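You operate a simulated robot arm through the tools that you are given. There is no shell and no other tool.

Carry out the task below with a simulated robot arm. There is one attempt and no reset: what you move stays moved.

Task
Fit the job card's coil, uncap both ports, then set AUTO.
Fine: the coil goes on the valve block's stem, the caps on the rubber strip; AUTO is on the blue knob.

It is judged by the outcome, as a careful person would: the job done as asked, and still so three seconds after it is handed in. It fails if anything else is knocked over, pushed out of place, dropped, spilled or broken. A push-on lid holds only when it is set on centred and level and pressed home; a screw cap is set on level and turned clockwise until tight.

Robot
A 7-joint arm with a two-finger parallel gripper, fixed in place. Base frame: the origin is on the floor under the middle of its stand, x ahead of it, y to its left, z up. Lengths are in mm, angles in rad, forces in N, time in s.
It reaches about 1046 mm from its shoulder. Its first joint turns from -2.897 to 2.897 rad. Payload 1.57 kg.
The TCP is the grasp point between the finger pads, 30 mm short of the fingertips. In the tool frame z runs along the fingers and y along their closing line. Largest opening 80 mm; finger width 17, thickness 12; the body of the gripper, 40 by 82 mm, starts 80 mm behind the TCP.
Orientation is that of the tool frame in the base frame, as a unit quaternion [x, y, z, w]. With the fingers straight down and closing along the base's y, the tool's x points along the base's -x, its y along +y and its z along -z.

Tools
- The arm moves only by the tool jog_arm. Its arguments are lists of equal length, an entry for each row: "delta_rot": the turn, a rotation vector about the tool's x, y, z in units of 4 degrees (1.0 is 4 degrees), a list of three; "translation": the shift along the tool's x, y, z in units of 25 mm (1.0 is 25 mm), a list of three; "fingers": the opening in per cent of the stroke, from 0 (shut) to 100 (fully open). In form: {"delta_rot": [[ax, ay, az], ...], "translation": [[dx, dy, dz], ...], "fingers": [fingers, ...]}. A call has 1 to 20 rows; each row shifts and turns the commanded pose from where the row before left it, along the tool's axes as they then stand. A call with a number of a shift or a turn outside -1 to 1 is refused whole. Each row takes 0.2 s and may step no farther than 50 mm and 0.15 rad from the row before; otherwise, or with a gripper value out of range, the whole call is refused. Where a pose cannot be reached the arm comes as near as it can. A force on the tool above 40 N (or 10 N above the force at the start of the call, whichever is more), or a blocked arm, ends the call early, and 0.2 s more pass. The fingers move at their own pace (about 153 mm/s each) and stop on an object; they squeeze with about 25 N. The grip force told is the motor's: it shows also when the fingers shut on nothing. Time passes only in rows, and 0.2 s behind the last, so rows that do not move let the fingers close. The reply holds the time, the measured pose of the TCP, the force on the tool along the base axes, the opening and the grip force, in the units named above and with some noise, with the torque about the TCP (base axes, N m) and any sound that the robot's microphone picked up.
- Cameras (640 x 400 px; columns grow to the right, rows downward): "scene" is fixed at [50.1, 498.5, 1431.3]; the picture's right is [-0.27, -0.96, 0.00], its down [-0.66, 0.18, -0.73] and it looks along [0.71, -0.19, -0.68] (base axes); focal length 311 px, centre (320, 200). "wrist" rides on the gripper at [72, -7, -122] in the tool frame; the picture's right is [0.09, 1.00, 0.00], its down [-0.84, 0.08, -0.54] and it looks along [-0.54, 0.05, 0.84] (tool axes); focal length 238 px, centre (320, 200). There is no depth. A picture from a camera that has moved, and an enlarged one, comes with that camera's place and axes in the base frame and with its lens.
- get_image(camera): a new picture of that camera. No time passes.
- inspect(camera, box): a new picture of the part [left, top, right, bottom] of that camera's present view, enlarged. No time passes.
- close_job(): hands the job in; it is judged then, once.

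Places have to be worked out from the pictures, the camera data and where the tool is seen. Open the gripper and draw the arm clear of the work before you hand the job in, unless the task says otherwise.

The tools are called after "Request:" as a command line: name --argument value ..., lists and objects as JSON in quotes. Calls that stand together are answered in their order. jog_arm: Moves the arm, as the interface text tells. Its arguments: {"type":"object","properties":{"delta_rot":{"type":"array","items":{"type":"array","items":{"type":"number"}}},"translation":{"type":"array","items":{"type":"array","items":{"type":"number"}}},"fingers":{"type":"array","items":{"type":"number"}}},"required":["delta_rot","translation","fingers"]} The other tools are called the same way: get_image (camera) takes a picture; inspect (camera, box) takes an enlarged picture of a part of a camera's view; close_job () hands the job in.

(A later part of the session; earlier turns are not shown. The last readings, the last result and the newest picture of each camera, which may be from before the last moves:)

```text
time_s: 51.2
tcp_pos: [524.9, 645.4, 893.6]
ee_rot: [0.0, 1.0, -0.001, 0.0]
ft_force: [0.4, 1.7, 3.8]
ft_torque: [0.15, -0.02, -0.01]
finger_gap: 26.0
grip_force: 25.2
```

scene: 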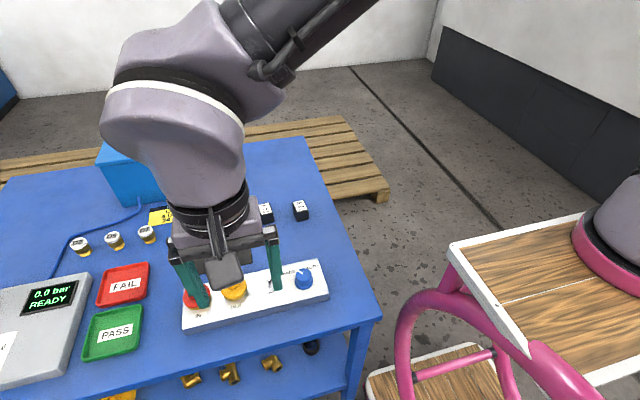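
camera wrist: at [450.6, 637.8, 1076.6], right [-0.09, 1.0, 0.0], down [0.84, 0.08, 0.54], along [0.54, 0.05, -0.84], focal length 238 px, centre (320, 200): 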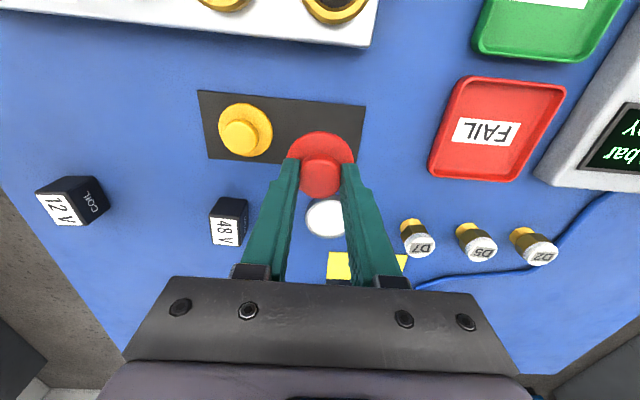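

Contact is starting (≈4 N). I settle it half a millimetre further and open the fingers.

Request:
jog_arm --delta_rot '[[0, 0, 0], [0, 0, 0], [0, 0, 0], [0, 0, 0]]' --translation '[[0, 0, 0.02], [0, 0, 0], [0, 0, 0], [0, 0, 0]]' --fingers '[0, 0, 55, 55]'

Request:
jog_arm --delta_rot '[[0, 0, 0], [0, 0, 0], [0, 0, 0], [0, 0, 0], [0, 0, 0]]' --translation '[[0, 0, -0.4], [0, 0, -0.8], [0, 0, -0.8], [0, 0, -0.8], [0, 0, -0.8]]' --fingers '[55, 55, 55, 55, 55]'

Request:
inspect --camera "scene" --box '[140, 210, 300, 310]'

Request:
get_image --camera "wrist"

```text
time_s: 52.2
tcp_pos: [523.8, 644.5, 892.0]
ee_rot: [0.001, 1.0, 0.0, 0.001]
ft_force: [-0.9, -0.5, -0.4]
ft_torque: [0.01, 0.02, 0.01]
finger_gap: 43.8
grip_force: 0.0
```

```text
time_s: 53.4
tcp_pos: [523.2, 644.8, 982.1]
ee_rot: [0.001, 1.0, 0.0, 0.0]
ft_force: [0.0, 0.1, 0.7]
ft_torque: [0.0, 0.0, 0.02]
finger_gap: 43.9
grip_force: 0.1
```

```text
4.00 times, centred on (220, 260) of scene
camera zoom: at [50.1, 498.5, 1431.3], right [-0.27, -0.96, 0.0], down [-0.66, 0.18, -0.73], along [0.71, -0.19, -0.68], focal length 1246 px, centre (720, -40)
```

zoom: 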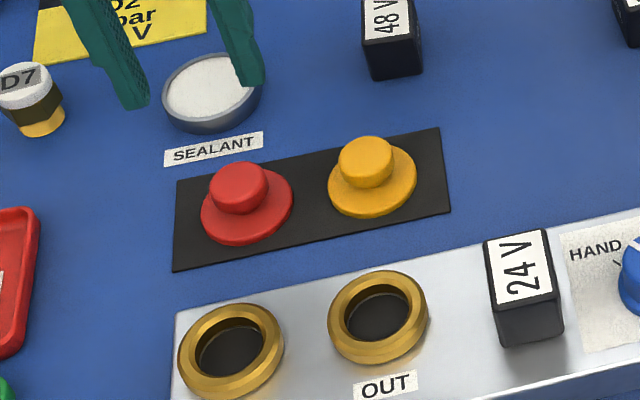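

```text
taken
camera wrist: at [451.5, 637.1, 1104.6], right [-0.09, 1.0, 0.0], down [0.84, 0.08, 0.54], along [0.54, 0.05, -0.84], focal length 238 px, centre (320, 200)
```

wrist: 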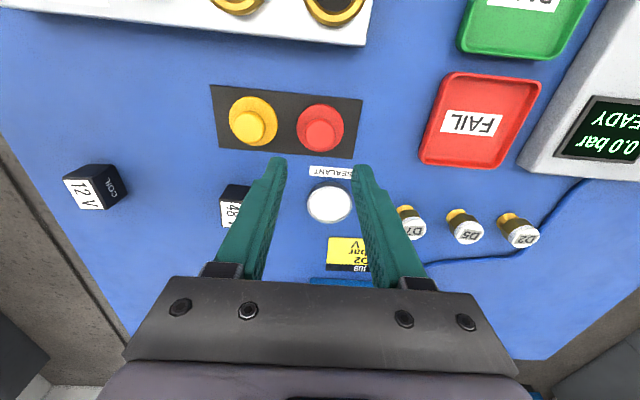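

Both caps rest on the strip. Next I move above the blue knob to read the pointer and the HAND/AUTO marks.

Request:
jog_arm --delta_rot '[[0, 0, 0], [0, 0, 0], [0, 0, 0], [0, 0, 0], [0, 0, 0], [0, 0, 0], [0, 0, 0], [0, 0, 0], [0, 0, 0]]' --translation '[[0.533, -0.911, 0], [0.533, -0.911, 0], [0.533, -0.911, 0], [0.533, -0.911, 0], [0.533, -0.911, 0], [0.533, -0.911, 0], [0.533, -0.911, 0], [0.533, -0.911, 0], [0.533, -0.911, 0]]' --fingers '[55, 55, 55, 55, 55, 55, 55, 55, 55]'

Request:
inspect --camera "wrist" --box '[230, 80, 410, 192]'

Request:
inspect --camera "scene" --box '[260, 245, 345, 305]'

Request:
get_image --camera "wrist"

```text
time_s: 55.4
tcp_pos: [404.2, 440.0, 981.6]
ee_rot: [0.0, 1.0, 0.0, 0.0]
ft_force: [-0.3, 0.3, 0.5]
ft_torque: [-0.01, -0.02, -0.01]
finger_gap: 44.0
grip_force: 0.0
```

```text
3.56 times, centred on (320, 136) of wrist
camera zoom: at [331.4, 432.8, 1102.8], right [-0.09, 1.0, 0.0], down [0.84, 0.08, 0.54], along [0.54, 0.05, -0.84], focal length 848 px, centre (320, 428)
```

zoom: 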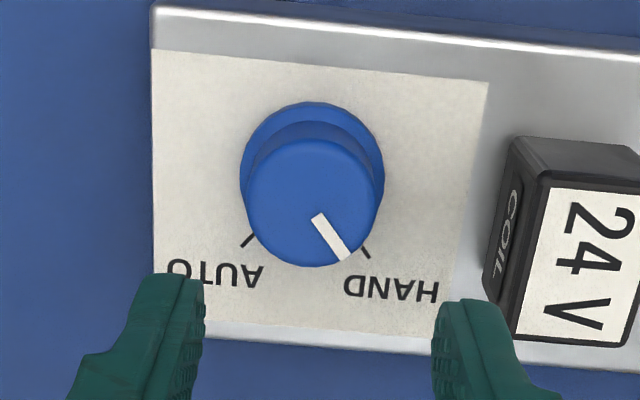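

```text
6.67 times, centred on (302, 275) of scene
camera zoom: at [50.1, 498.5, 1431.3], right [-0.27, -0.96, 0.0], down [-0.66, 0.18, -0.73], along [0.71, -0.19, -0.68], focal length 2076 px, centre (437, -300)
```

zoom: 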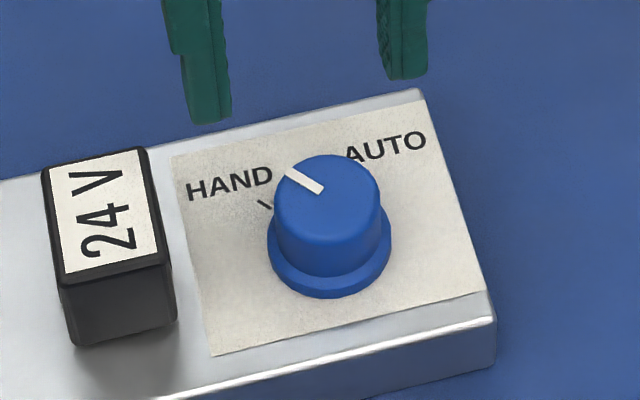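

```text
taken
camera wrist: at [331.4, 432.8, 1102.8], right [-0.09, 1.0, 0.0], down [0.84, 0.08, 0.54], along [0.54, 0.05, -0.84], focal length 238 px, centre (320, 200)
```

wrist: 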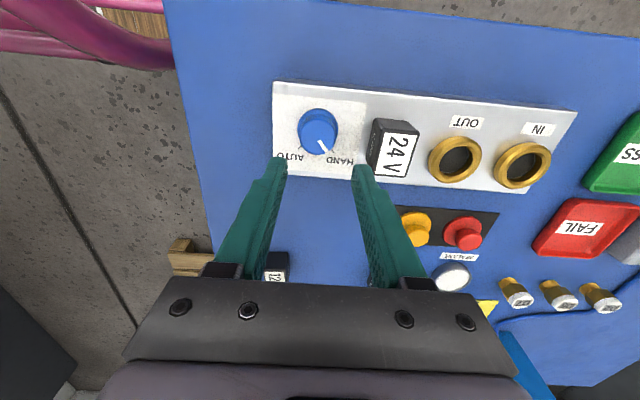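

Knob top ≈ z 908, centre roughly (396, 437), Ø≈31; the pointer is at HAND (about +45° toward +y) and AUTO's tick is at −45°, so it must turn ~90° clockwise seen from above. I pre-rotate the tool −45° about its z so the turn stays centred in the wrist's range, then check.

Request:
jog_arm --delta_rot '[[0, 0, -1], [0, 0, -1], [0, 0, -1], [0, 0, -1], [0, 0, -1], [0, 0, -1], [0, 0, -1], [0, 0, -1], [0, 0, -1], [0, 0, -1], [0, 0, -1], [0, 0, -0.25]]' --translation '[[0.32, -0.12, 0], [0, 0, 0], [0, 0, 0], [0, 0, 0], [0, 0, 0], [0, 0, 0], [0, 0, 0], [0, 0, 0], [0, 0, 0], [0, 0, 0], [0, 0, 0], [0, 0, 0]]' --fingers '[60, 60, 60, 60, 60, 60, 60, 60, 60, 60, 60, 60]'

Request:
get_image --camera "wrist"

Request:
inspect --camera "wrist" --box '[240, 100, 400, 200]'

```text
time_s: 58.0
tcp_pos: [396.6, 437.5, 981.7]
ee_rot: [-0.383, 0.924, 0.0, 0.001]
ft_force: [-1.2, 0.7, 0.1]
ft_torque: [0.0, -0.01, 0.01]
finger_gap: 47.9
grip_force: 0.0
```

```text
taken
camera wrist: at [349.5, 380.0, 1103.4], right [-0.77, 0.64, 0.0], down [0.54, 0.65, 0.54], along [0.35, 0.42, -0.84], focal length 238 px, centre (320, 200)
```

wrist: 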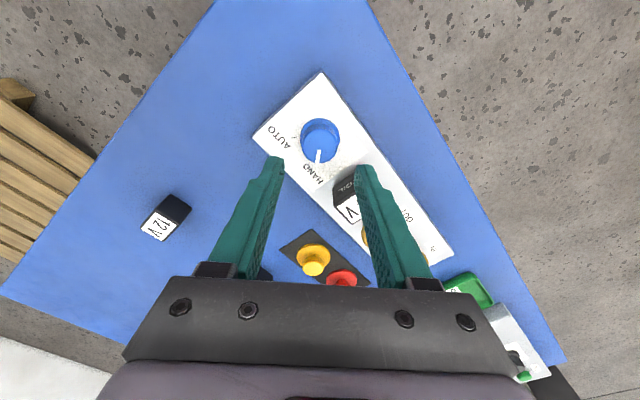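

```text
4.00 times, centred on (320, 150) of wrist
camera zoom: at [349.5, 380.0, 1103.4], right [-0.77, 0.64, 0.0], down [0.54, 0.65, 0.54], along [0.35, 0.42, -0.84], focal length 953 px, centre (320, 400)
```

zoom: 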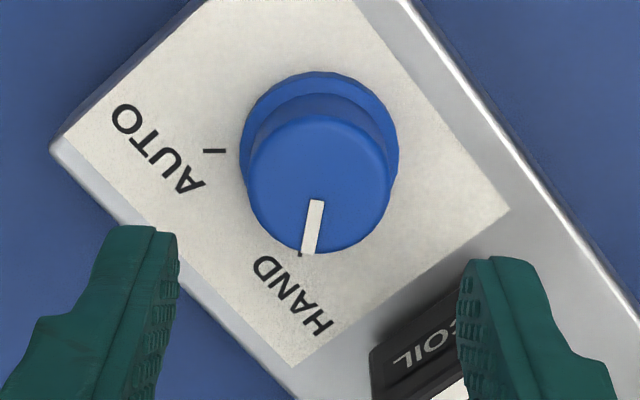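

The knob centre is within ~1 mm of the TCP. I descend with the fingers straddling the knob and check again.

Request:
jog_arm --delta_rot '[[0, 0, 0], [0, 0, 0], [0, 0, 0], [0, 0, 0]]' --translation '[[0.02, 0, 0.6], [0, 0, 0.6], [0, 0, 0.6], [0, 0, 0]]' --fingers '[60, 60, 60, 60]'

Request:
inspect --camera "wrist" --box '[240, 120, 400, 220]'

Request:
inspect --camera "scene" --box '[260, 230, 350, 294]'

```text
time_s: 59.0
tcp_pos: [396.1, 435.6, 937.1]
ee_rot: [-0.382, 0.924, 0.0, 0.0]
ft_force: [0.2, -0.8, -0.7]
ft_torque: [0.02, -0.02, 0.01]
finger_gap: 48.0
grip_force: 0.2
```

```text
4.00 times, centred on (320, 170) of wrist
camera zoom: at [348.9, 378.6, 1058.3], right [-0.77, 0.64, 0.0], down [0.54, 0.65, 0.54], along [0.35, 0.42, -0.84], focal length 953 px, centre (320, 320)
```

zoom: 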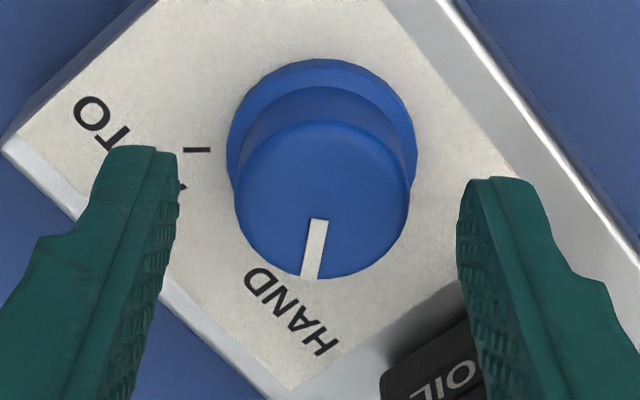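

```text
6.25 times, centred on (305, 262) of scene
camera zoom: at [50.1, 498.5, 1431.3], right [-0.27, -0.96, 0.0], down [-0.66, 0.18, -0.73], along [0.71, -0.19, -0.68], focal length 1946 px, centre (414, -188)
```

zoom: 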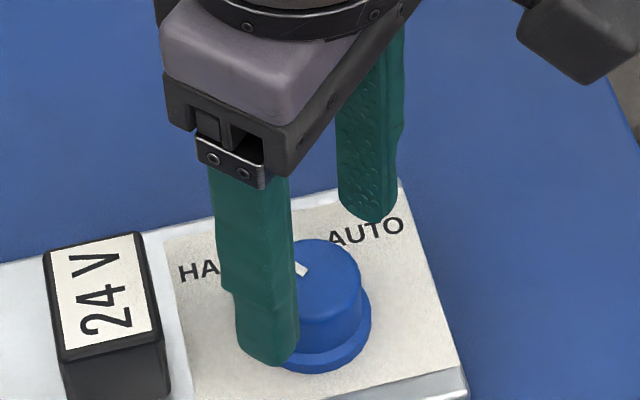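

The tool axis matches the knob's within ~1 mm. I descend to TCP z ≈ 923 (tips above the knob's base flange) and close on the knob.

Request:
jog_arm --delta_rot '[[0, 0, 0], [0, 0, 0], [0, 0, 0], [0, 0, 0], [0, 0, 0]]' --translation '[[0, 0, 0.28], [0, 0, 0.28], [0, 0, 0], [0, 0, 0], [0, 0, 0]]' --fingers '[60, 60, 60, 0, 0]'

Request:
inspect --camera "wrist" --box '[240, 120, 400, 220]'

Request:
inspect --camera "scene" --box '[260, 230, 350, 294]'

```text
time_s: 60.2
tcp_pos: [395.6, 436.5, 924.0]
ee_rot: [-0.382, 0.924, 0.0, 0.0]
ft_force: [-0.6, 0.4, -0.6]
ft_torque: [0.04, -0.38, -0.03]
finger_gap: 31.6
grip_force: 40.4
```

```text
4.00 times, centred on (320, 170) of wrist
camera zoom: at [348.8, 379.4, 1045.0], right [-0.77, 0.64, 0.0], down [0.54, 0.65, 0.54], along [0.35, 0.42, -0.84], focal length 953 px, centre (320, 320)
```

zoom: 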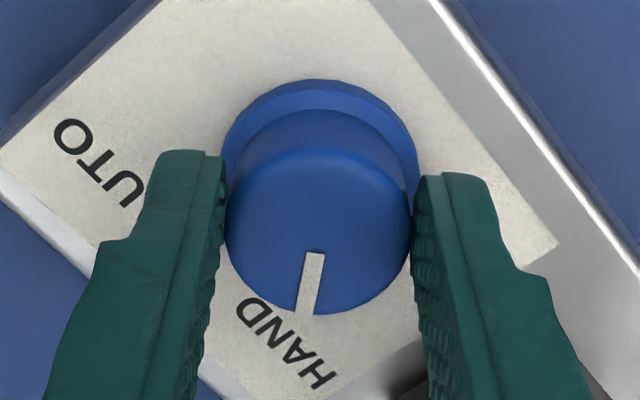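

```text
6.25 times, centred on (305, 262) of scene
camera zoom: at [50.1, 498.5, 1431.3], right [-0.27, -0.96, 0.0], down [-0.66, 0.18, -0.73], along [0.71, -0.19, -0.68], focal length 1946 px, centre (414, -188)
```

zoom: 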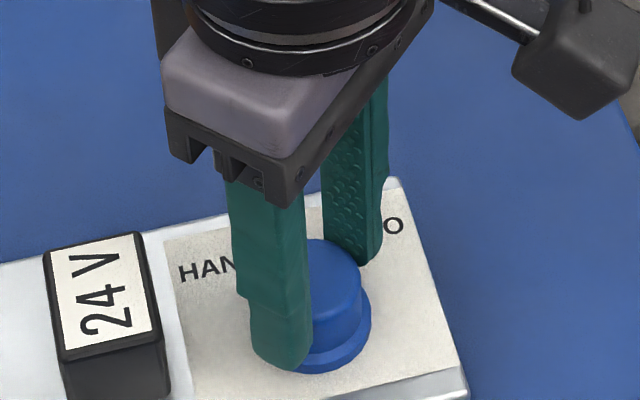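

Gripped at ~31 mm. I turn about the tool axis, 20 rows of +4° (80° clockwise from above).

Request:
jog_arm --delta_rot '[[0, 0, 0], [0, 0, 1], [0, 0, 1], [0, 0, 1], [0, 0, 1], [0, 0, 1]]' --translation '[[0, 0, 0], [0, 0, 0], [0, 0, 0], [0, 0, 0], [0, 0, 0], [0, 0, 0]]' --fingers '[0, 0, 0, 0, 0, 0]'

Request:
inspect --camera "wrist" --box '[240, 120, 400, 220]'

```text
time_s: 61.6
tcp_pos: [395.8, 437.4, 924.5]
ee_rot: [-0.216, 0.976, 0.001, 0.0]
ft_force: [1.2, 5.4, 9.7]
ft_torque: [-0.08, -0.16, 0.01]
finger_gap: 31.8
grip_force: 40.2
```

```text
4.00 times, centred on (320, 170) of wrist
camera zoom: at [331.9, 399.2, 1044.8], right [-0.5, 0.86, 0.0], down [0.73, 0.42, 0.54], along [0.47, 0.27, -0.84], focal length 953 px, centre (320, 320)
```

zoom: 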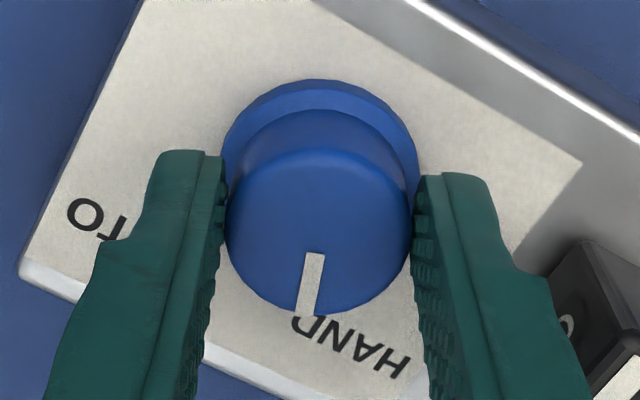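

The pointer follows the gripper. I continue with eight more rows, then check.

Request:
jog_arm --delta_rot '[[0, 0, 1], [0, 0, 1], [0, 0, 1], [0, 0, 1], [0, 0, 1], [0, 0, 1], [0, 0, 1], [0, 0, 1]]' --translation '[[0, 0, 0], [0, 0, 0], [0, 0, 0], [0, 0, 0], [0, 0, 0], [0, 0, 0], [0, 0, 0], [0, 0, 0]]' --fingers '[0, 0, 0, 0, 0, 0, 0, 0]'

Request:
inspect --camera "wrist" --box '[240, 120, 400, 220]'

```text
time_s: 63.4
tcp_pos: [395.2, 437.7, 923.8]
ee_rot: [0.062, 0.998, 0.001, 0.001]
ft_force: [-3.1, 28.7, 21.0]
ft_torque: [0.57, -0.26, 0.08]
finger_gap: 31.6
grip_force: 39.7
```

```text
4.00 times, centred on (320, 170) of wrist
camera zoom: at [321.8, 438.9, 1044.8], right [0.03, 1.0, 0.0], down [0.84, -0.03, 0.54], along [0.54, -0.01, -0.84], focal length 953 px, centre (320, 320)
```

zoom: 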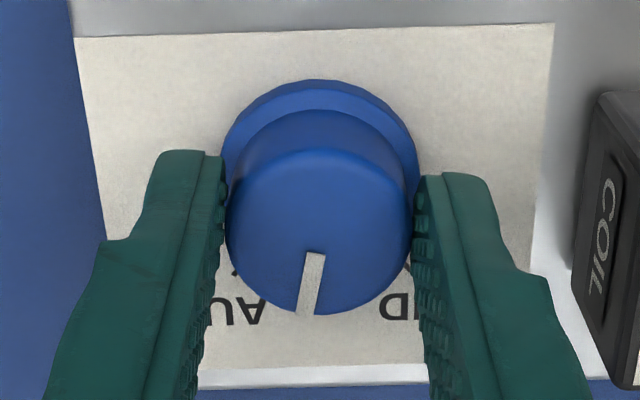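

Side load has built to ~29 N in +y (21 N up), so the commanded axis is offset from the knob's. I relieve by shifting ~1.3 mm +y and ~0.8 mm up before continuing.

Request:
jog_arm --delta_rot '[[0, 0, 0], [0, 0, 0]]' --translation '[[0, 0.05, -0.03], [0, 0, 0]]' --fingers '[0, 0]'

```text
time_s: 64.0
tcp_pos: [396.1, 437.2, 923.0]
ee_rot: [0.061, 0.998, 0.0, 0.0]
ft_force: [-5.3, 27.0, 4.6]
ft_torque: [1.02, -0.12, 0.07]
finger_gap: 31.9
grip_force: 40.5
```

Vertical load is gone but Fy persists. I shift another ~1.3 mm in +y to see the response.

Request:
jog_arm --delta_rot '[[0, 0, 0], [0, 0, 0]]' --translation '[[0, 0.05, 0], [0, 0, 0]]' --fingers '[0, 0]'

```text
time_s: 64.6
tcp_pos: [395.8, 437.4, 922.1]
ee_rot: [0.061, 0.998, -0.001, 0.0]
ft_force: [-8.5, 20.7, 8.7]
ft_torque: [0.63, 0.24, 0.07]
finger_gap: 31.9
grip_force: 40.5
```

Fy is dropping (20.7 N). I continue relieving: a bit more +y and slightly −x.

Request:
jog_arm --delta_rot '[[0, 0, 0], [0, 0, 0]]' --translation '[[0.02, 0.06, -0.01], [0, 0, 0]]' --fingers '[0, 0]'

```text
time_s: 65.2
tcp_pos: [395.5, 439.4, 922.1]
ee_rot: [0.062, 0.998, -0.001, 0.0]
ft_force: [-8.7, 7.5, 8.8]
ft_torque: [0.21, 0.19, 0.02]
finger_gap: 31.6
grip_force: 40.6
```

Load is low again. I continue turning seven rows (28°) to reach 80° total.

Request:
jog_arm --delta_rot '[[0, 0, 1], [0, 0, 1], [0, 0, 1], [0, 0, 1], [0, 0, 1], [0, 0, 1], [0, 0, 1], [0, 0, 0]]' --translation '[[0, 0, 0], [0, 0, 0], [0, 0, 0], [0, 0, 0], [0, 0, 0], [0, 0, 0], [0, 0, 0], [0, 0, 0]]' --fingers '[0, 0, 0, 0, 0, 0, 0, 0]'

Request:
inspect --camera "wrist" --box '[240, 120, 400, 220]'

Request:
inspect --camera "scene" --box '[260, 230, 350, 294]'

```text
time_s: 67.0
tcp_pos: [396.8, 439.3, 923.2]
ee_rot: [0.301, 0.954, 0.0, 0.0]
ft_force: [-6.5, -10.7, 4.6]
ft_torque: [-0.08, -0.06, 0.0]
finger_gap: 31.7
grip_force: 40.4
```

```text
4.00 times, centred on (320, 170) of wrist
camera zoom: at [332.0, 474.5, 1044.7], right [0.5, 0.87, 0.0], down [0.73, -0.42, 0.54], along [0.47, -0.27, -0.84], focal length 953 px, centre (320, 320)
```

zoom: 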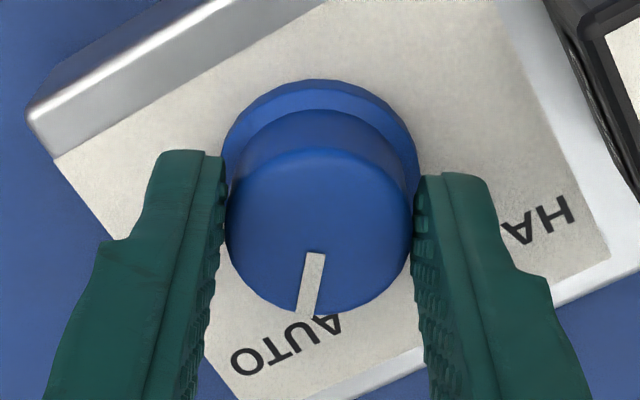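

```text
6.25 times, centred on (305, 262) of scene
camera zoom: at [50.1, 498.5, 1431.3], right [-0.27, -0.96, 0.0], down [-0.66, 0.18, -0.73], along [0.71, -0.19, -0.68], focal length 1946 px, centre (414, -188)
```

zoom: 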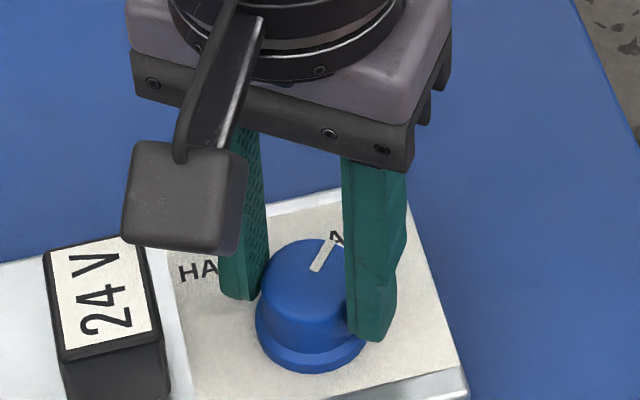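

The pointer is now near AUTO. I open the fingers, lift clear, and look at where the pointer lies relative to the AUTO tick.

Request:
jog_arm --delta_rot '[[0, 0, 0], [0, 0, 0], [0, 0, 0], [0, 0, 0], [0, 0, 0], [0, 0, 0]]' --translation '[[0, 0, 0], [0, 0, 0], [0, 0, -0.5], [0, 0, -0.6], [0, 0, -0.6], [0, 0, -0.6]]' --fingers '[60, 60, 60, 60, 60, 60]'

Request:
jog_arm --delta_rot '[[0, 0, -1], [0, 0, -1], [0, 0, -1], [0, 0, -1], [0, 0, -1], [0, 0, -1], [0, 0, -1], [0, 0, -1], [0, 0, -0.75]]' --translation '[[0, 0, 0], [0, 0, 0], [0, 0, 0], [0, 0, 0], [0, 0, 0], [0, 0, 0], [0, 0, 0], [0, 0, 0], [0, 0, 0]]' --fingers '[60, 60, 60, 60, 60, 60, 60, 60, 60]'

Request:
inspect --camera "wrist" --box '[230, 80, 410, 192]'

Request:
inspect --camera "scene" --box '[260, 245, 345, 305]'

```text
time_s: 68.4
tcp_pos: [396.9, 439.8, 980.5]
ee_rot: [0.3, 0.954, 0.0, 0.0]
ft_force: [-0.6, -1.2, -0.5]
ft_torque: [-0.02, 0.02, 0.02]
finger_gap: 48.1
grip_force: 0.1
```

```text
time_s: 70.4
tcp_pos: [396.5, 440.6, 980.8]
ee_rot: [-0.001, 1.0, -0.001, 0.001]
ft_force: [0.8, 0.4, -0.6]
ft_torque: [0.01, -0.03, -0.03]
finger_gap: 48.0
grip_force: 0.1
```

```text
3.56 times, centred on (320, 136) of wrist
camera zoom: at [323.6, 432.5, 1102.4], right [-0.09, 1.0, 0.0], down [0.84, 0.08, 0.54], along [0.54, 0.05, -0.84], focal length 848 px, centre (320, 428)
```

zoom: 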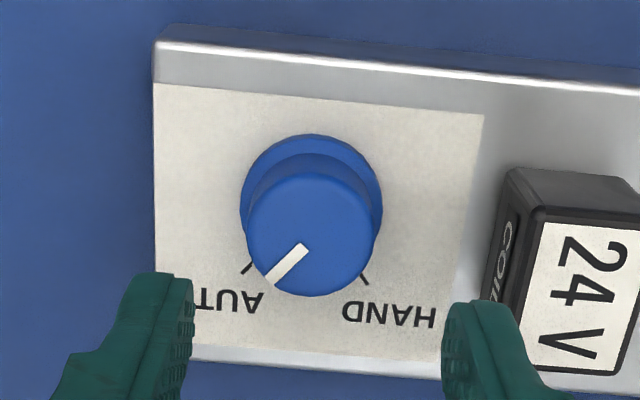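

```text
6.67 times, centred on (302, 275) of scene
camera zoom: at [50.1, 498.5, 1431.3], right [-0.27, -0.96, 0.0], down [-0.66, 0.18, -0.73], along [0.71, -0.19, -0.68], focal length 2076 px, centre (437, -300)
```

zoom: 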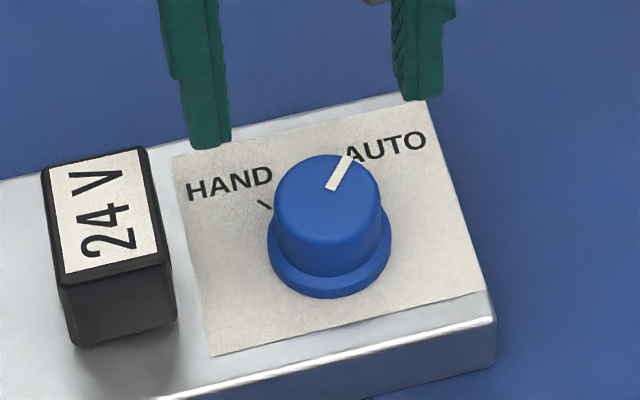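

By symmetric measurement the pointer went from +38.5° (HAND tick) to −37.9°, and the AUTO tick measures −38.1° from the knob centre, so it points at AUTO. I open the gripper, raise and retreat to the start area.

Request:
jog_arm --delta_rot '[[0, 0, 0], [0, 0, 0], [0, 0, 0], [0, 0, 0], [0, 0, 0], [0, 0, 0], [0, 0, 0], [0, 0, 0], [0, 0, 0], [0, 0, 0], [0, 0, 0]]' --translation '[[0, 0, -0.8], [0, 0, -0.8], [0, 0, -0.8], [0.735, -0.52, -0.8], [0.735, -0.52, -0.8], [0.735, -0.52, -0.8], [0.735, -0.52, -0.8], [0.735, -0.52, -0.8], [0.735, -0.52, -0.8], [0.735, -0.52, -0.8], [0.735, -0.52, -0.8]]' --fingers '[60, 60, 60, 100, 100, 100, 100, 100, 100, 100, 100]'

Request:
get_image --camera "scene"

Request:
inspect --camera "scene" --box '[160, 190, 340, 335]'

Request:
inspect --camera "scene" --box '[245, 245, 335, 305]'

Request:
get_image --camera "wrist"

```text
time_s: 72.8
tcp_pos: [249.0, 336.5, 1200.7]
ee_rot: [0.001, 1.0, -0.001, 0.0]
ft_force: [0.3, 0.4, 0.2]
ft_torque: [-0.05, -0.01, 0.01]
finger_gap: 79.9
grip_force: 0.1
```

```text
taken
```

scene: 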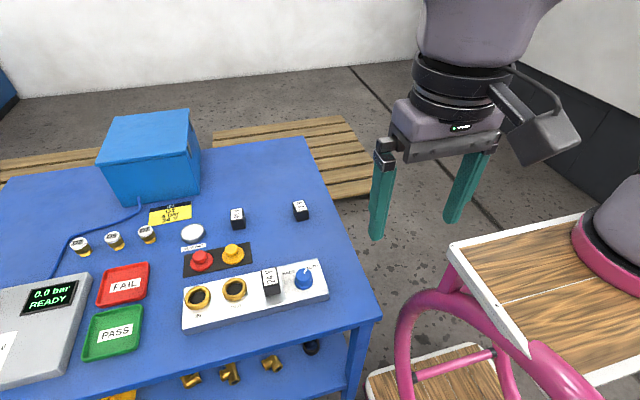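

```text
2.76 times, centred on (250, 262) of scene
camera zoom: at [50.1, 498.5, 1431.3], right [-0.27, -0.96, 0.0], down [-0.66, 0.18, -0.73], along [0.71, -0.19, -0.68], focal length 859 px, centre (513, 28)
```

zoom: 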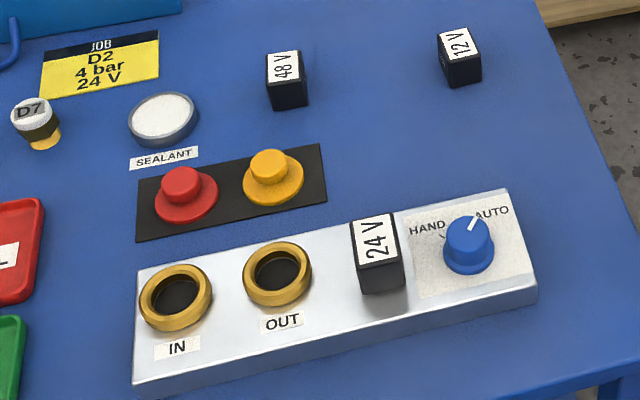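

```text
6.67 times, centred on (290, 275) of scene
camera zoom: at [50.1, 498.5, 1431.3], right [-0.27, -0.96, 0.0], down [-0.66, 0.18, -0.73], along [0.71, -0.19, -0.68], focal length 2076 px, centre (520, -300)
```

zoom: 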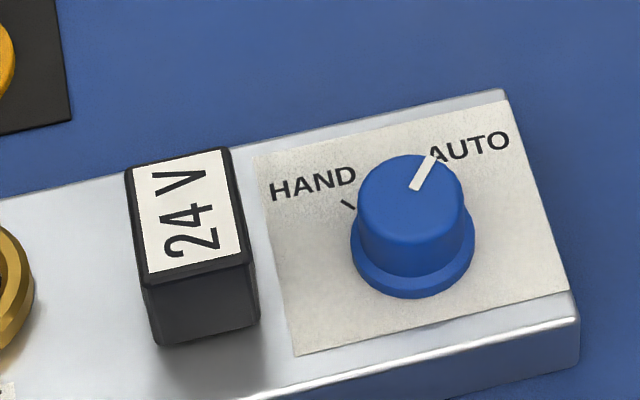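

```text
taken
camera wrist: at [175.7, 329.7, 1321.9], right [-0.09, 1.0, 0.0], down [0.84, 0.08, 0.54], along [0.54, 0.05, -0.84], focal length 238 px, centre (320, 200)
```

wrist: 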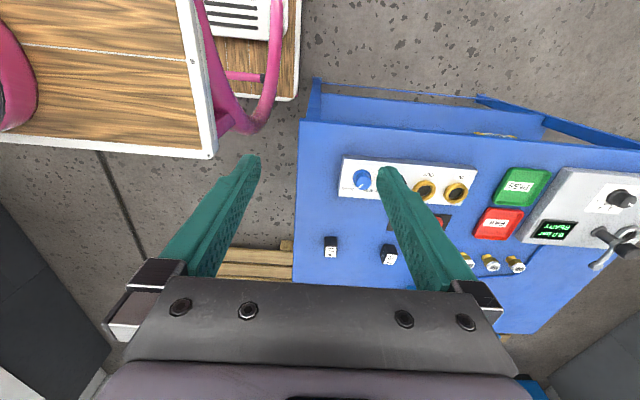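

Everything looks right, but before handing in I want a low-angle view of the coil's base to confirm it is fully seated. I move in front of the block, well clear, and tilt the camera.

Request:
jog_arm --delta_rot '[[0, 0, 0], [0, 0, 0], [0, 0, 0], [0, 0, 0], [0, 0, 0], [0, 0, 0], [0, 0, 0], [0, 0, 0], [0, 0, 0], [0, -1, 0], [0, -1, 0], [0, -1, 0], [0, -1, 0], [0, -1, 0], [0, -1, 0], [0, -1, 0], [0, -1, 0], [0, -1, 0], [0, -1, 0]]' --translation '[[0, 0.78, 0.78], [0, 0.78, 0.78], [0, 0.78, 0.78], [0, 0.78, 0.78], [0, 0.78, 0.78], [0, 0.78, 0.78], [0, 0.78, 0.78], [0, 0.78, 0.78], [0, 0.78, 0.78], [0, 0, 0], [0, 0, 0], [0, 0, 0], [0, 0, 0], [0, 0, 0], [0, 0, 0], [0, 0, 0], [0, 0, 0], [0, 0, 0], [0, 0, 0]]' --fingers '[100, 100, 100, 100, 100, 100, 100, 100, 100, 100, 100, 100, 100, 100, 100, 100, 100, 100, 100]'

Request:
get_image --camera "wrist"

Request:
get_image --camera "scene"

```text
time_s: 76.8
tcp_pos: [249.4, 511.4, 1026.1]
ee_rot: [0.0, 0.939, 0.0, 0.343]
ft_force: [0.7, 0.5, 0.0]
ft_torque: [-0.02, 0.04, -0.02]
finger_gap: 80.0
grip_force: 0.1
```

```text
taken
camera wrist: at [115.1, 503.7, 1072.7], right [-0.07, 1.0, -0.06], down [0.29, 0.08, 0.95], along [0.95, 0.05, -0.3], focal length 238 px, centre (320, 200)
```

wrist: 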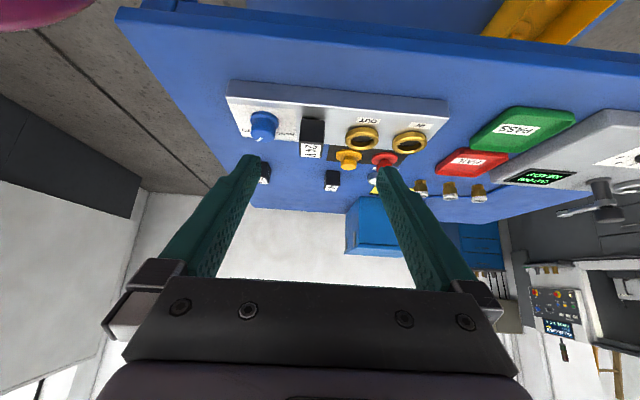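

```text
taken
```

scene: 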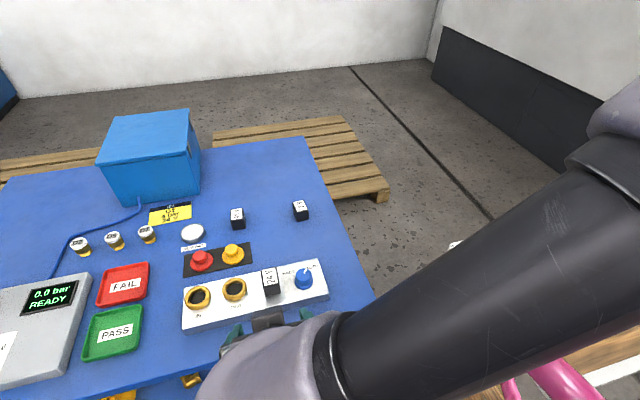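

I zoom in on the coil's base from this lower angle (the picture is upside down: world-down is up).

Request:
inspect --camera "wrist" --box '[290, 105, 340, 165]'

Request:
inspect --camera "wrist" --box '[220, 70, 460, 190]'

```text
6.67 times, centred on (315, 135) of wrist
camera zoom: at [115.1, 503.7, 1072.7], right [-0.07, 1.0, -0.06], down [0.29, 0.08, 0.95], along [0.95, 0.05, -0.3], focal length 1589 px, centre (353, 633)
```

zoom: 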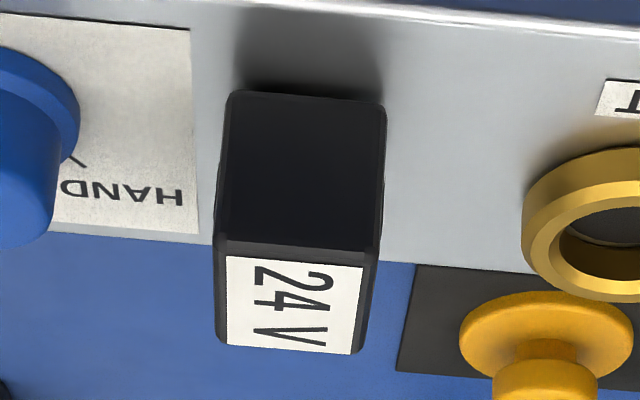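

```text
2.67 times, centred on (340, 130) of wrist
camera zoom: at [115.1, 503.7, 1072.7], right [-0.07, 1.0, -0.06], down [0.29, 0.08, 0.95], along [0.95, 0.05, -0.3], focal length 636 px, centre (267, 387)
```

zoom: 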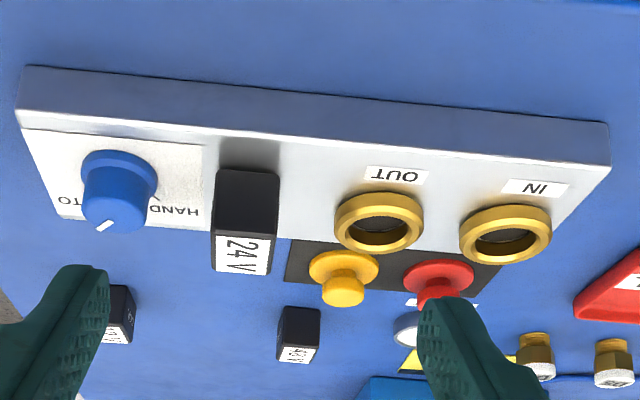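

The coil looks down near the plate; I drop 100 mm for a shallower view of any gap, staying well in front of the block.

Request:
jog_arm --delta_rot '[[0, 0, 0], [0, 0, 0], [0, 0, 0], [0, 0, 0], [0, 0, 0]]' --translation '[[0.643, 0, 0.766], [0.643, 0, 0.766], [0.643, 0, 0.766], [0.643, 0, 0.766], [0, 0, 0]]' --fingers '[100, 100, 100, 100, 100]'

Request:
get_image --camera "wrist"

Request:
inspect --camera "wrist" --box '[280, 145, 360, 195]'

```text
time_s: 78.0
tcp_pos: [248.5, 511.4, 926.1]
ee_rot: [0.0, 0.94, 0.0, 0.342]
ft_force: [-0.4, 0.6, 0.0]
ft_torque: [0.01, 0.01, 0.02]
finger_gap: 79.7
grip_force: 0.1
```

```text
taken
camera wrist: at [113.9, 504.1, 972.8], right [-0.07, 1.0, -0.06], down [0.29, 0.08, 0.95], along [0.95, 0.05, -0.3], focal length 238 px, centre (320, 200)
```

wrist: 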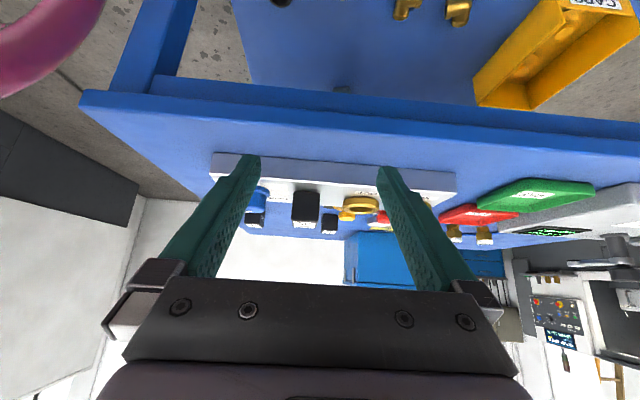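

```text
8.00 times, centred on (320, 170) of wrist
camera zoom: at [113.9, 504.1, 972.8], right [-0.07, 1.0, -0.06], down [0.29, 0.08, 0.95], along [0.95, 0.05, -0.3], focal length 1907 px, centre (320, 440)
```

zoom: 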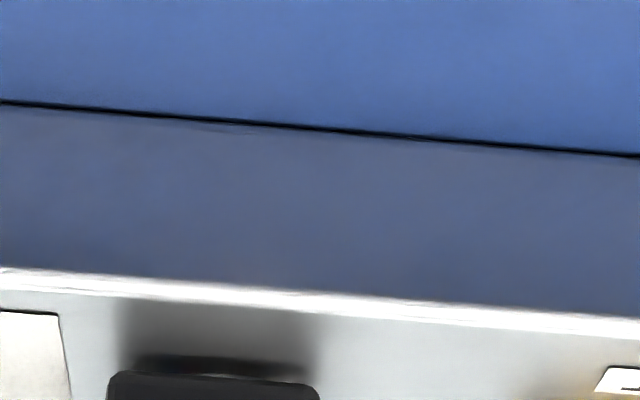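

Now I zoom on the base of the coil itself.

Request:
inspect --camera "wrist" --box '[280, 175, 340, 235]'

Request:
inspect --camera "wrist" --box '[290, 180, 325, 202]'

```text
6.67 times, centred on (310, 205) of wrist
camera zoom: at [113.9, 504.1, 972.8], right [-0.07, 1.0, -0.06], down [0.29, 0.08, 0.95], along [0.95, 0.05, -0.3], focal length 1589 px, centre (387, 167)
```

zoom: 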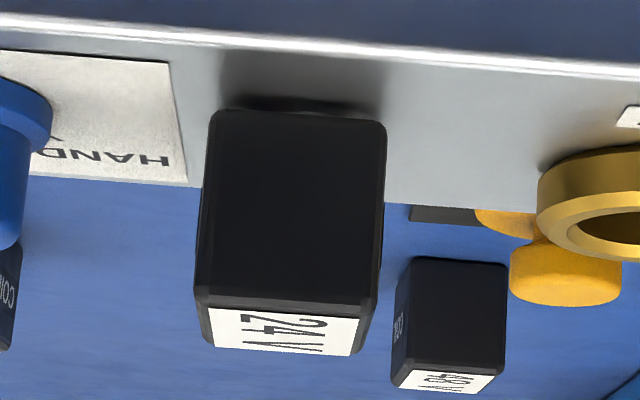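

```text
16.00 times, centred on (308, 191) of wrist
camera zoom: at [113.9, 504.1, 972.8], right [-0.07, 1.0, -0.06], down [0.29, 0.08, 0.95], along [0.95, 0.05, -0.3], focal length 3814 px, centre (520, 344)
```

zoom: 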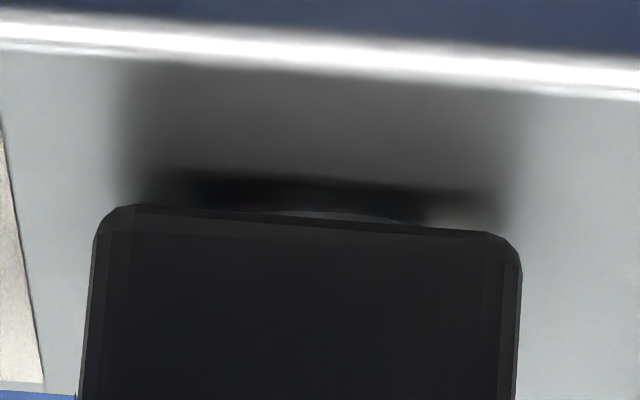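

A sliver of the stem's base disc is visible directly under the coil, so it rests on that seat. For certainty, I'll press on its top with closed fingertips; first I rise and level the tool again.

Request:
jog_arm --delta_rot '[[0, 0, 0], [0, 0, 0], [0, 0, 0], [0, 0, 0], [0, 1, 0], [0, 1, 0], [0, 1, 0], [0, 1, 0], [0, 1, 0], [0, 1, 0], [0, 1, 0], [0, 1, 0], [0, 1, 0], [0, 1, 0]]' --translation '[[-0.643, 0, -0.766], [-0.643, 0, -0.766], [-0.643, 0, -0.766], [-0.643, 0, -0.766], [0, 0, 0], [0, 0, 0], [0, 0, 0], [0, 0, 0], [0, 0, 0], [0, 0, 0], [0, 0, 0], [0, 0, 0], [0, 0, 0], [0, 0, 0]]' --fingers '[100, 100, 100, 100, 100, 100, 0, 0, 0, 0, 0, 0, 0, 0]'

Request:
jog_arm --delta_rot '[[0, 0, 0], [0, 0, 0], [0, 0, 0], [0, 0, 0], [0, 0, 0], [0, 0, 0], [0, 0, 0], [0, 0, 0]]' --translation '[[-0.88, -0.038, 0], [-0.88, -0.038, 0], [-0.88, -0.038, 0], [-0.88, -0.038, 0], [-0.88, -0.038, 0], [-0.88, -0.038, 0], [-0.88, -0.038, 0], [0, 0, 0.8]]' --fingers '[0, 0, 0, 0, 0, 0, 0, 0]'

Request:
get_image --camera "wrist"

Request:
inspect --camera "scene" --box '[210, 220, 330, 295]'

```text
time_s: 81.0
tcp_pos: [248.0, 511.6, 1026.2]
ee_rot: [-0.001, 1.0, 0.0, -0.001]
ft_force: [-0.7, 0.5, -0.2]
ft_torque: [-0.03, 0.0, 0.02]
finger_gap: 0.1
grip_force: 20.8
```

```text
time_s: 82.8
tcp_pos: [402.9, 503.4, 1004.3]
ee_rot: [0.001, 1.0, 0.0, 0.001]
ft_force: [0.5, 0.0, 0.4]
ft_torque: [0.05, 0.0, -0.04]
finger_gap: 0.1
grip_force: 21.4
```

```text
taken
camera wrist: at [329.4, 496.6, 1127.0], right [-0.09, 1.0, 0.0], down [0.84, 0.08, 0.54], along [0.54, 0.05, -0.84], focal length 238 px, centre (320, 200)
```

wrist: 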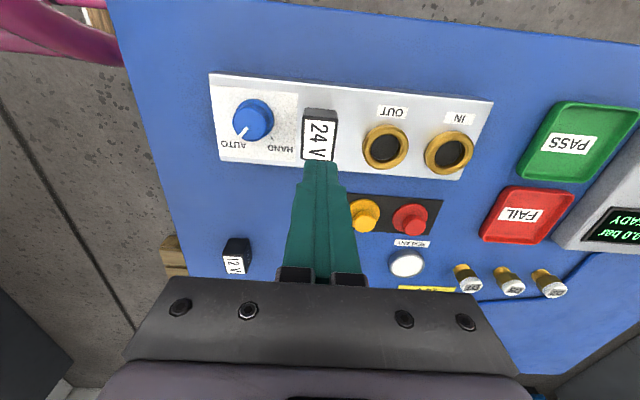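

```text
5.33 times, centred on (270, 258) of scene
camera zoom: at [50.1, 498.5, 1431.3], right [-0.27, -0.96, 0.0], down [-0.66, 0.18, -0.73], along [0.71, -0.19, -0.68], focal length 1661 px, centre (587, -107)
```

zoom: 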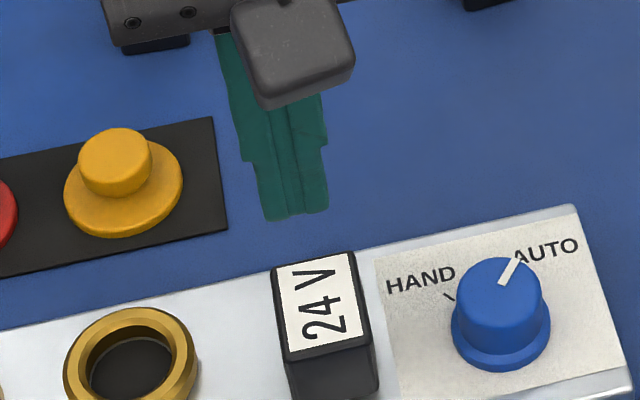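

Closed fingertips are above the coil's centre. I descend to just above its top, then press in small steps.

Request:
jog_arm --delta_rot '[[0, 0, 0], [0, 0, 0], [0, 0, 0], [0, 0, 0], [0, 0, 0]]' --translation '[[0, 0.04, 0.7], [0, 0, 0.7], [0, 0, 0.6], [0, 0, 0.24], [0, 0, 0]]' --fingers '[0, 0, 0, 0, 0]'

Request:
inspect --camera "scene" --box '[240, 250, 310, 304]'

Request:
inspect --camera "wrist" --box '[240, 120, 400, 220]'

```text
time_s: 84.0
tcp_pos: [403.8, 505.4, 949.9]
ee_rot: [0.0, 1.0, 0.0, 0.0]
ft_force: [0.2, 0.5, 0.0]
ft_torque: [0.03, -0.02, 0.03]
finger_gap: 0.1
grip_force: 21.1
```

```text
7.41 times, centred on (275, 277) of scene
camera zoom: at [50.1, 498.5, 1431.3], right [-0.27, -0.96, 0.0], down [-0.66, 0.18, -0.73], along [0.71, -0.19, -0.68], focal length 2307 px, centre (653, -370)
```

zoom: 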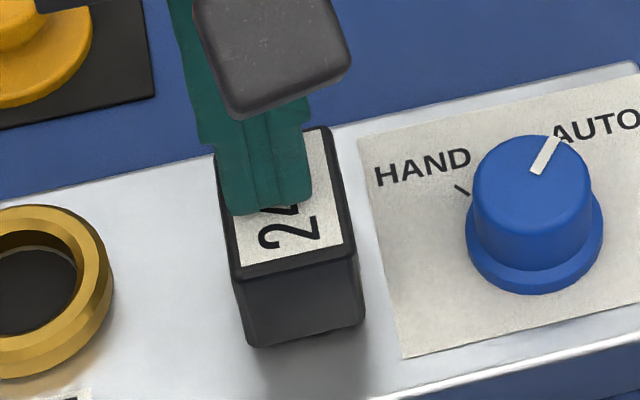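

```text
4.00 times, centred on (320, 170) of wrist
camera zoom: at [330.3, 498.4, 1071.0], right [-0.09, 1.0, 0.0], down [0.84, 0.08, 0.54], along [0.54, 0.05, -0.84], focal length 953 px, centre (320, 320)
```

zoom: 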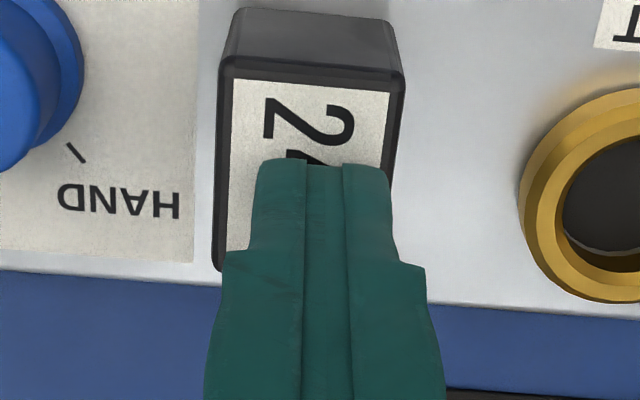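

Just above the coil top. I step down about 1.5 mm per row until the contact force builds to around 30–40 N.

Request:
jog_arm --delta_rot '[[0, 0, 0], [0, 0, 0], [0, 0, 0], [0, 0, 0], [0, 0, 0]]' --translation '[[0, 0, 0.06], [0, 0, 0.06], [0, 0, 0.06], [0, 0, 0.06], [0, 0, 0]]' --fingers '[0, 0, 0, 0, 0]'

Request:
inspect --camera "scene" --box '[240, 250, 310, 304]'

```text
time_s: 85.1
tcp_pos: [403.8, 507.0, 946.6]
ee_rot: [0.001, 1.0, 0.004, 0.001]
ft_force: [-0.2, -3.1, 9.6]
ft_torque: [-0.1, 0.03, 0.0]
finger_gap: 0.0
grip_force: 20.8
stopped in row 5: the force on the tool passed its limit at 42 N (the readings are from after the stop); the commanded pose is now the measured one
```

```text
7.41 times, centred on (275, 277) of scene
camera zoom: at [50.1, 498.5, 1431.3], right [-0.27, -0.96, 0.0], down [-0.66, 0.18, -0.73], along [0.71, -0.19, -0.68], focal length 2307 px, centre (653, -370)
```

zoom: 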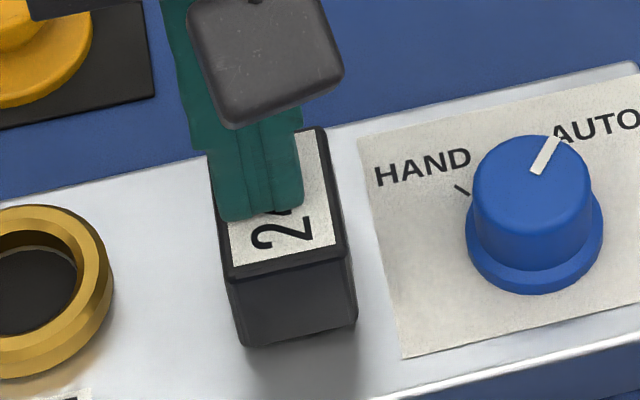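

The press reached 42 N, and the coil appears to have shifted slightly sideways (~2 mm toward +y). I lift off and examine it.

Request:
jog_arm --delta_rot '[[0, 0, 0], [0, 0, 0], [0, 0, 0], [0, 0, 0]]' --translation '[[0, 0, -0.6], [0, 0, -0.8], [0, 0, -0.8], [0, 0, -0.8]]' --fingers '[0, 0, 0, 0]'

Request:
inspect --camera "scene" --box '[245, 245, 335, 305]'

Request:
inspect --camera "wrist" --box '[260, 80, 400, 180]'

```text
time_s: 86.1
tcp_pos: [403.9, 507.7, 1020.7]
ee_rot: [0.002, 1.0, 0.002, 0.001]
ft_force: [0.7, -0.4, 0.1]
ft_torque: [0.0, 0.03, -0.01]
finger_gap: 0.3
grip_force: 21.3
```

```text
6.67 times, centred on (290, 275) of scene
camera zoom: at [50.1, 498.5, 1431.3], right [-0.27, -0.96, 0.0], down [-0.66, 0.18, -0.73], along [0.71, -0.19, -0.68], focal length 2076 px, centre (520, -300)
```

zoom: 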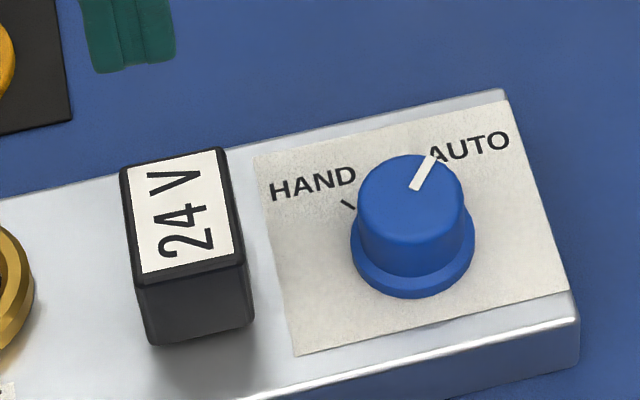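

```text
4.00 times, centred on (330, 130) of wrist
camera zoom: at [331.1, 500.2, 1141.8], right [-0.09, 1.0, 0.0], down [0.84, 0.07, 0.54], along [0.54, 0.05, -0.84], focal length 953 px, centre (280, 480)
```

zoom: 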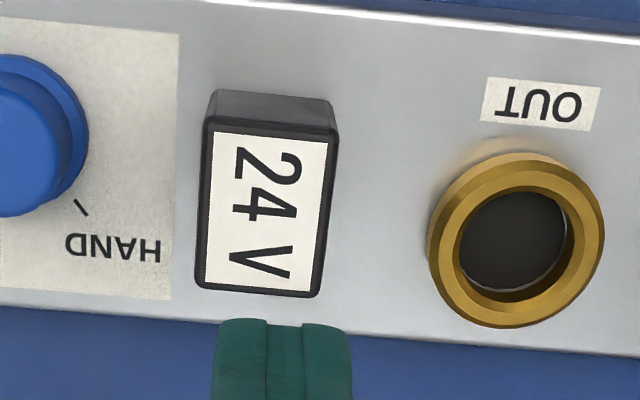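

The coil is still upright on the stem, only shifted ~1.4 mm within the hole's play. I take a nearly horizontal view to verify there is no gap above the seat disc.

Request:
jog_arm --delta_rot '[[0, 0, 0], [0, 0, 0], [0, 0, 0], [0, 0, 0], [0, 0, 0], [0, 0, 0], [0, -1, 0], [0, -1, 0], [0, -1, 0], [0, -1, 0], [0, -1, 0], [0, -1, 0], [0, -1, 0], [0, -1, 0], [0, -1, 0], [0, -1, 0], [0, -1, 0], [0, -1, 0], [0, -0.5, 0]]' --translation '[[0.93, 0.03, 0], [0.93, 0.03, 0], [0.93, 0.03, 0], [0.93, 0.03, 0], [0.93, 0.03, 0], [0.93, 0.03, 0], [0, 0, 0], [0, 0, 0], [0, 0, 0], [0, 0, 0], [0, 0, 0], [0, 0, 0], [0, 0, 0], [0, 0, 0], [0, 0, 0], [0, 0, 0], [0, 0, 0], [0, 0, 0], [0, 0, 0]]' --fingers '[0, 0, 0, 0, 0, 100, 100, 100, 100, 100, 100, 100, 100, 100, 100, 100, 100, 100, 100]'

Request:
jog_arm --delta_rot '[[0, 0, 0], [0, 0, 0], [0, 0, 0], [0, 0, 0], [0, 0, 0]]' --translation '[[0.766, 0, 0.643], [0.766, 0, 0.643], [0.766, 0, 0.643], [0.766, 0, 0.643], [0, 0, 0]]' --fingers '[100, 100, 100, 100, 100]'

Request:
get_image --camera "wrist"

```text
time_s: 90.3
tcp_pos: [306.0, 510.2, 1029.9]
ee_rot: [0.037, 0.907, -0.006, 0.419]
ft_force: [-0.4, 0.3, 0.3]
ft_torque: [0.01, -0.05, -0.03]
finger_gap: 80.0
grip_force: 0.1
stopped in row 19: the arm was blocked; the commanded pose is now the measured one
```

```text
time_s: 91.5
tcp_pos: [301.7, 510.1, 924.5]
ee_rot: [0.033, 0.906, -0.009, 0.422]
ft_force: [0.3, 0.3, 0.2]
ft_torque: [0.01, -0.01, -0.01]
finger_gap: 79.8
grip_force: 0.1
```

```text
taken
camera wrist: at [161.1, 511.6, 947.8], right [0.01, 1.0, -0.06], down [0.13, 0.06, 0.99], along [0.99, -0.02, -0.13], focal length 238 px, centre (320, 200)
```

wrist: 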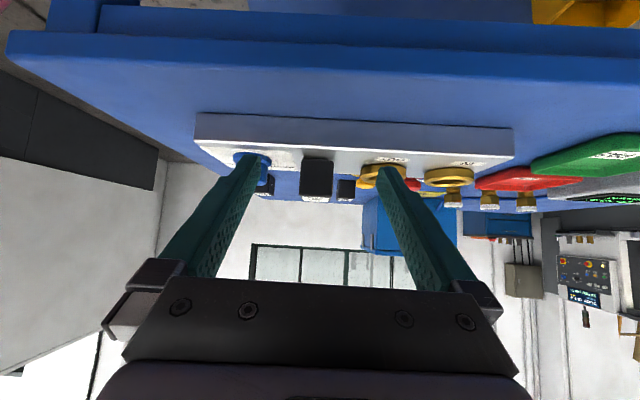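

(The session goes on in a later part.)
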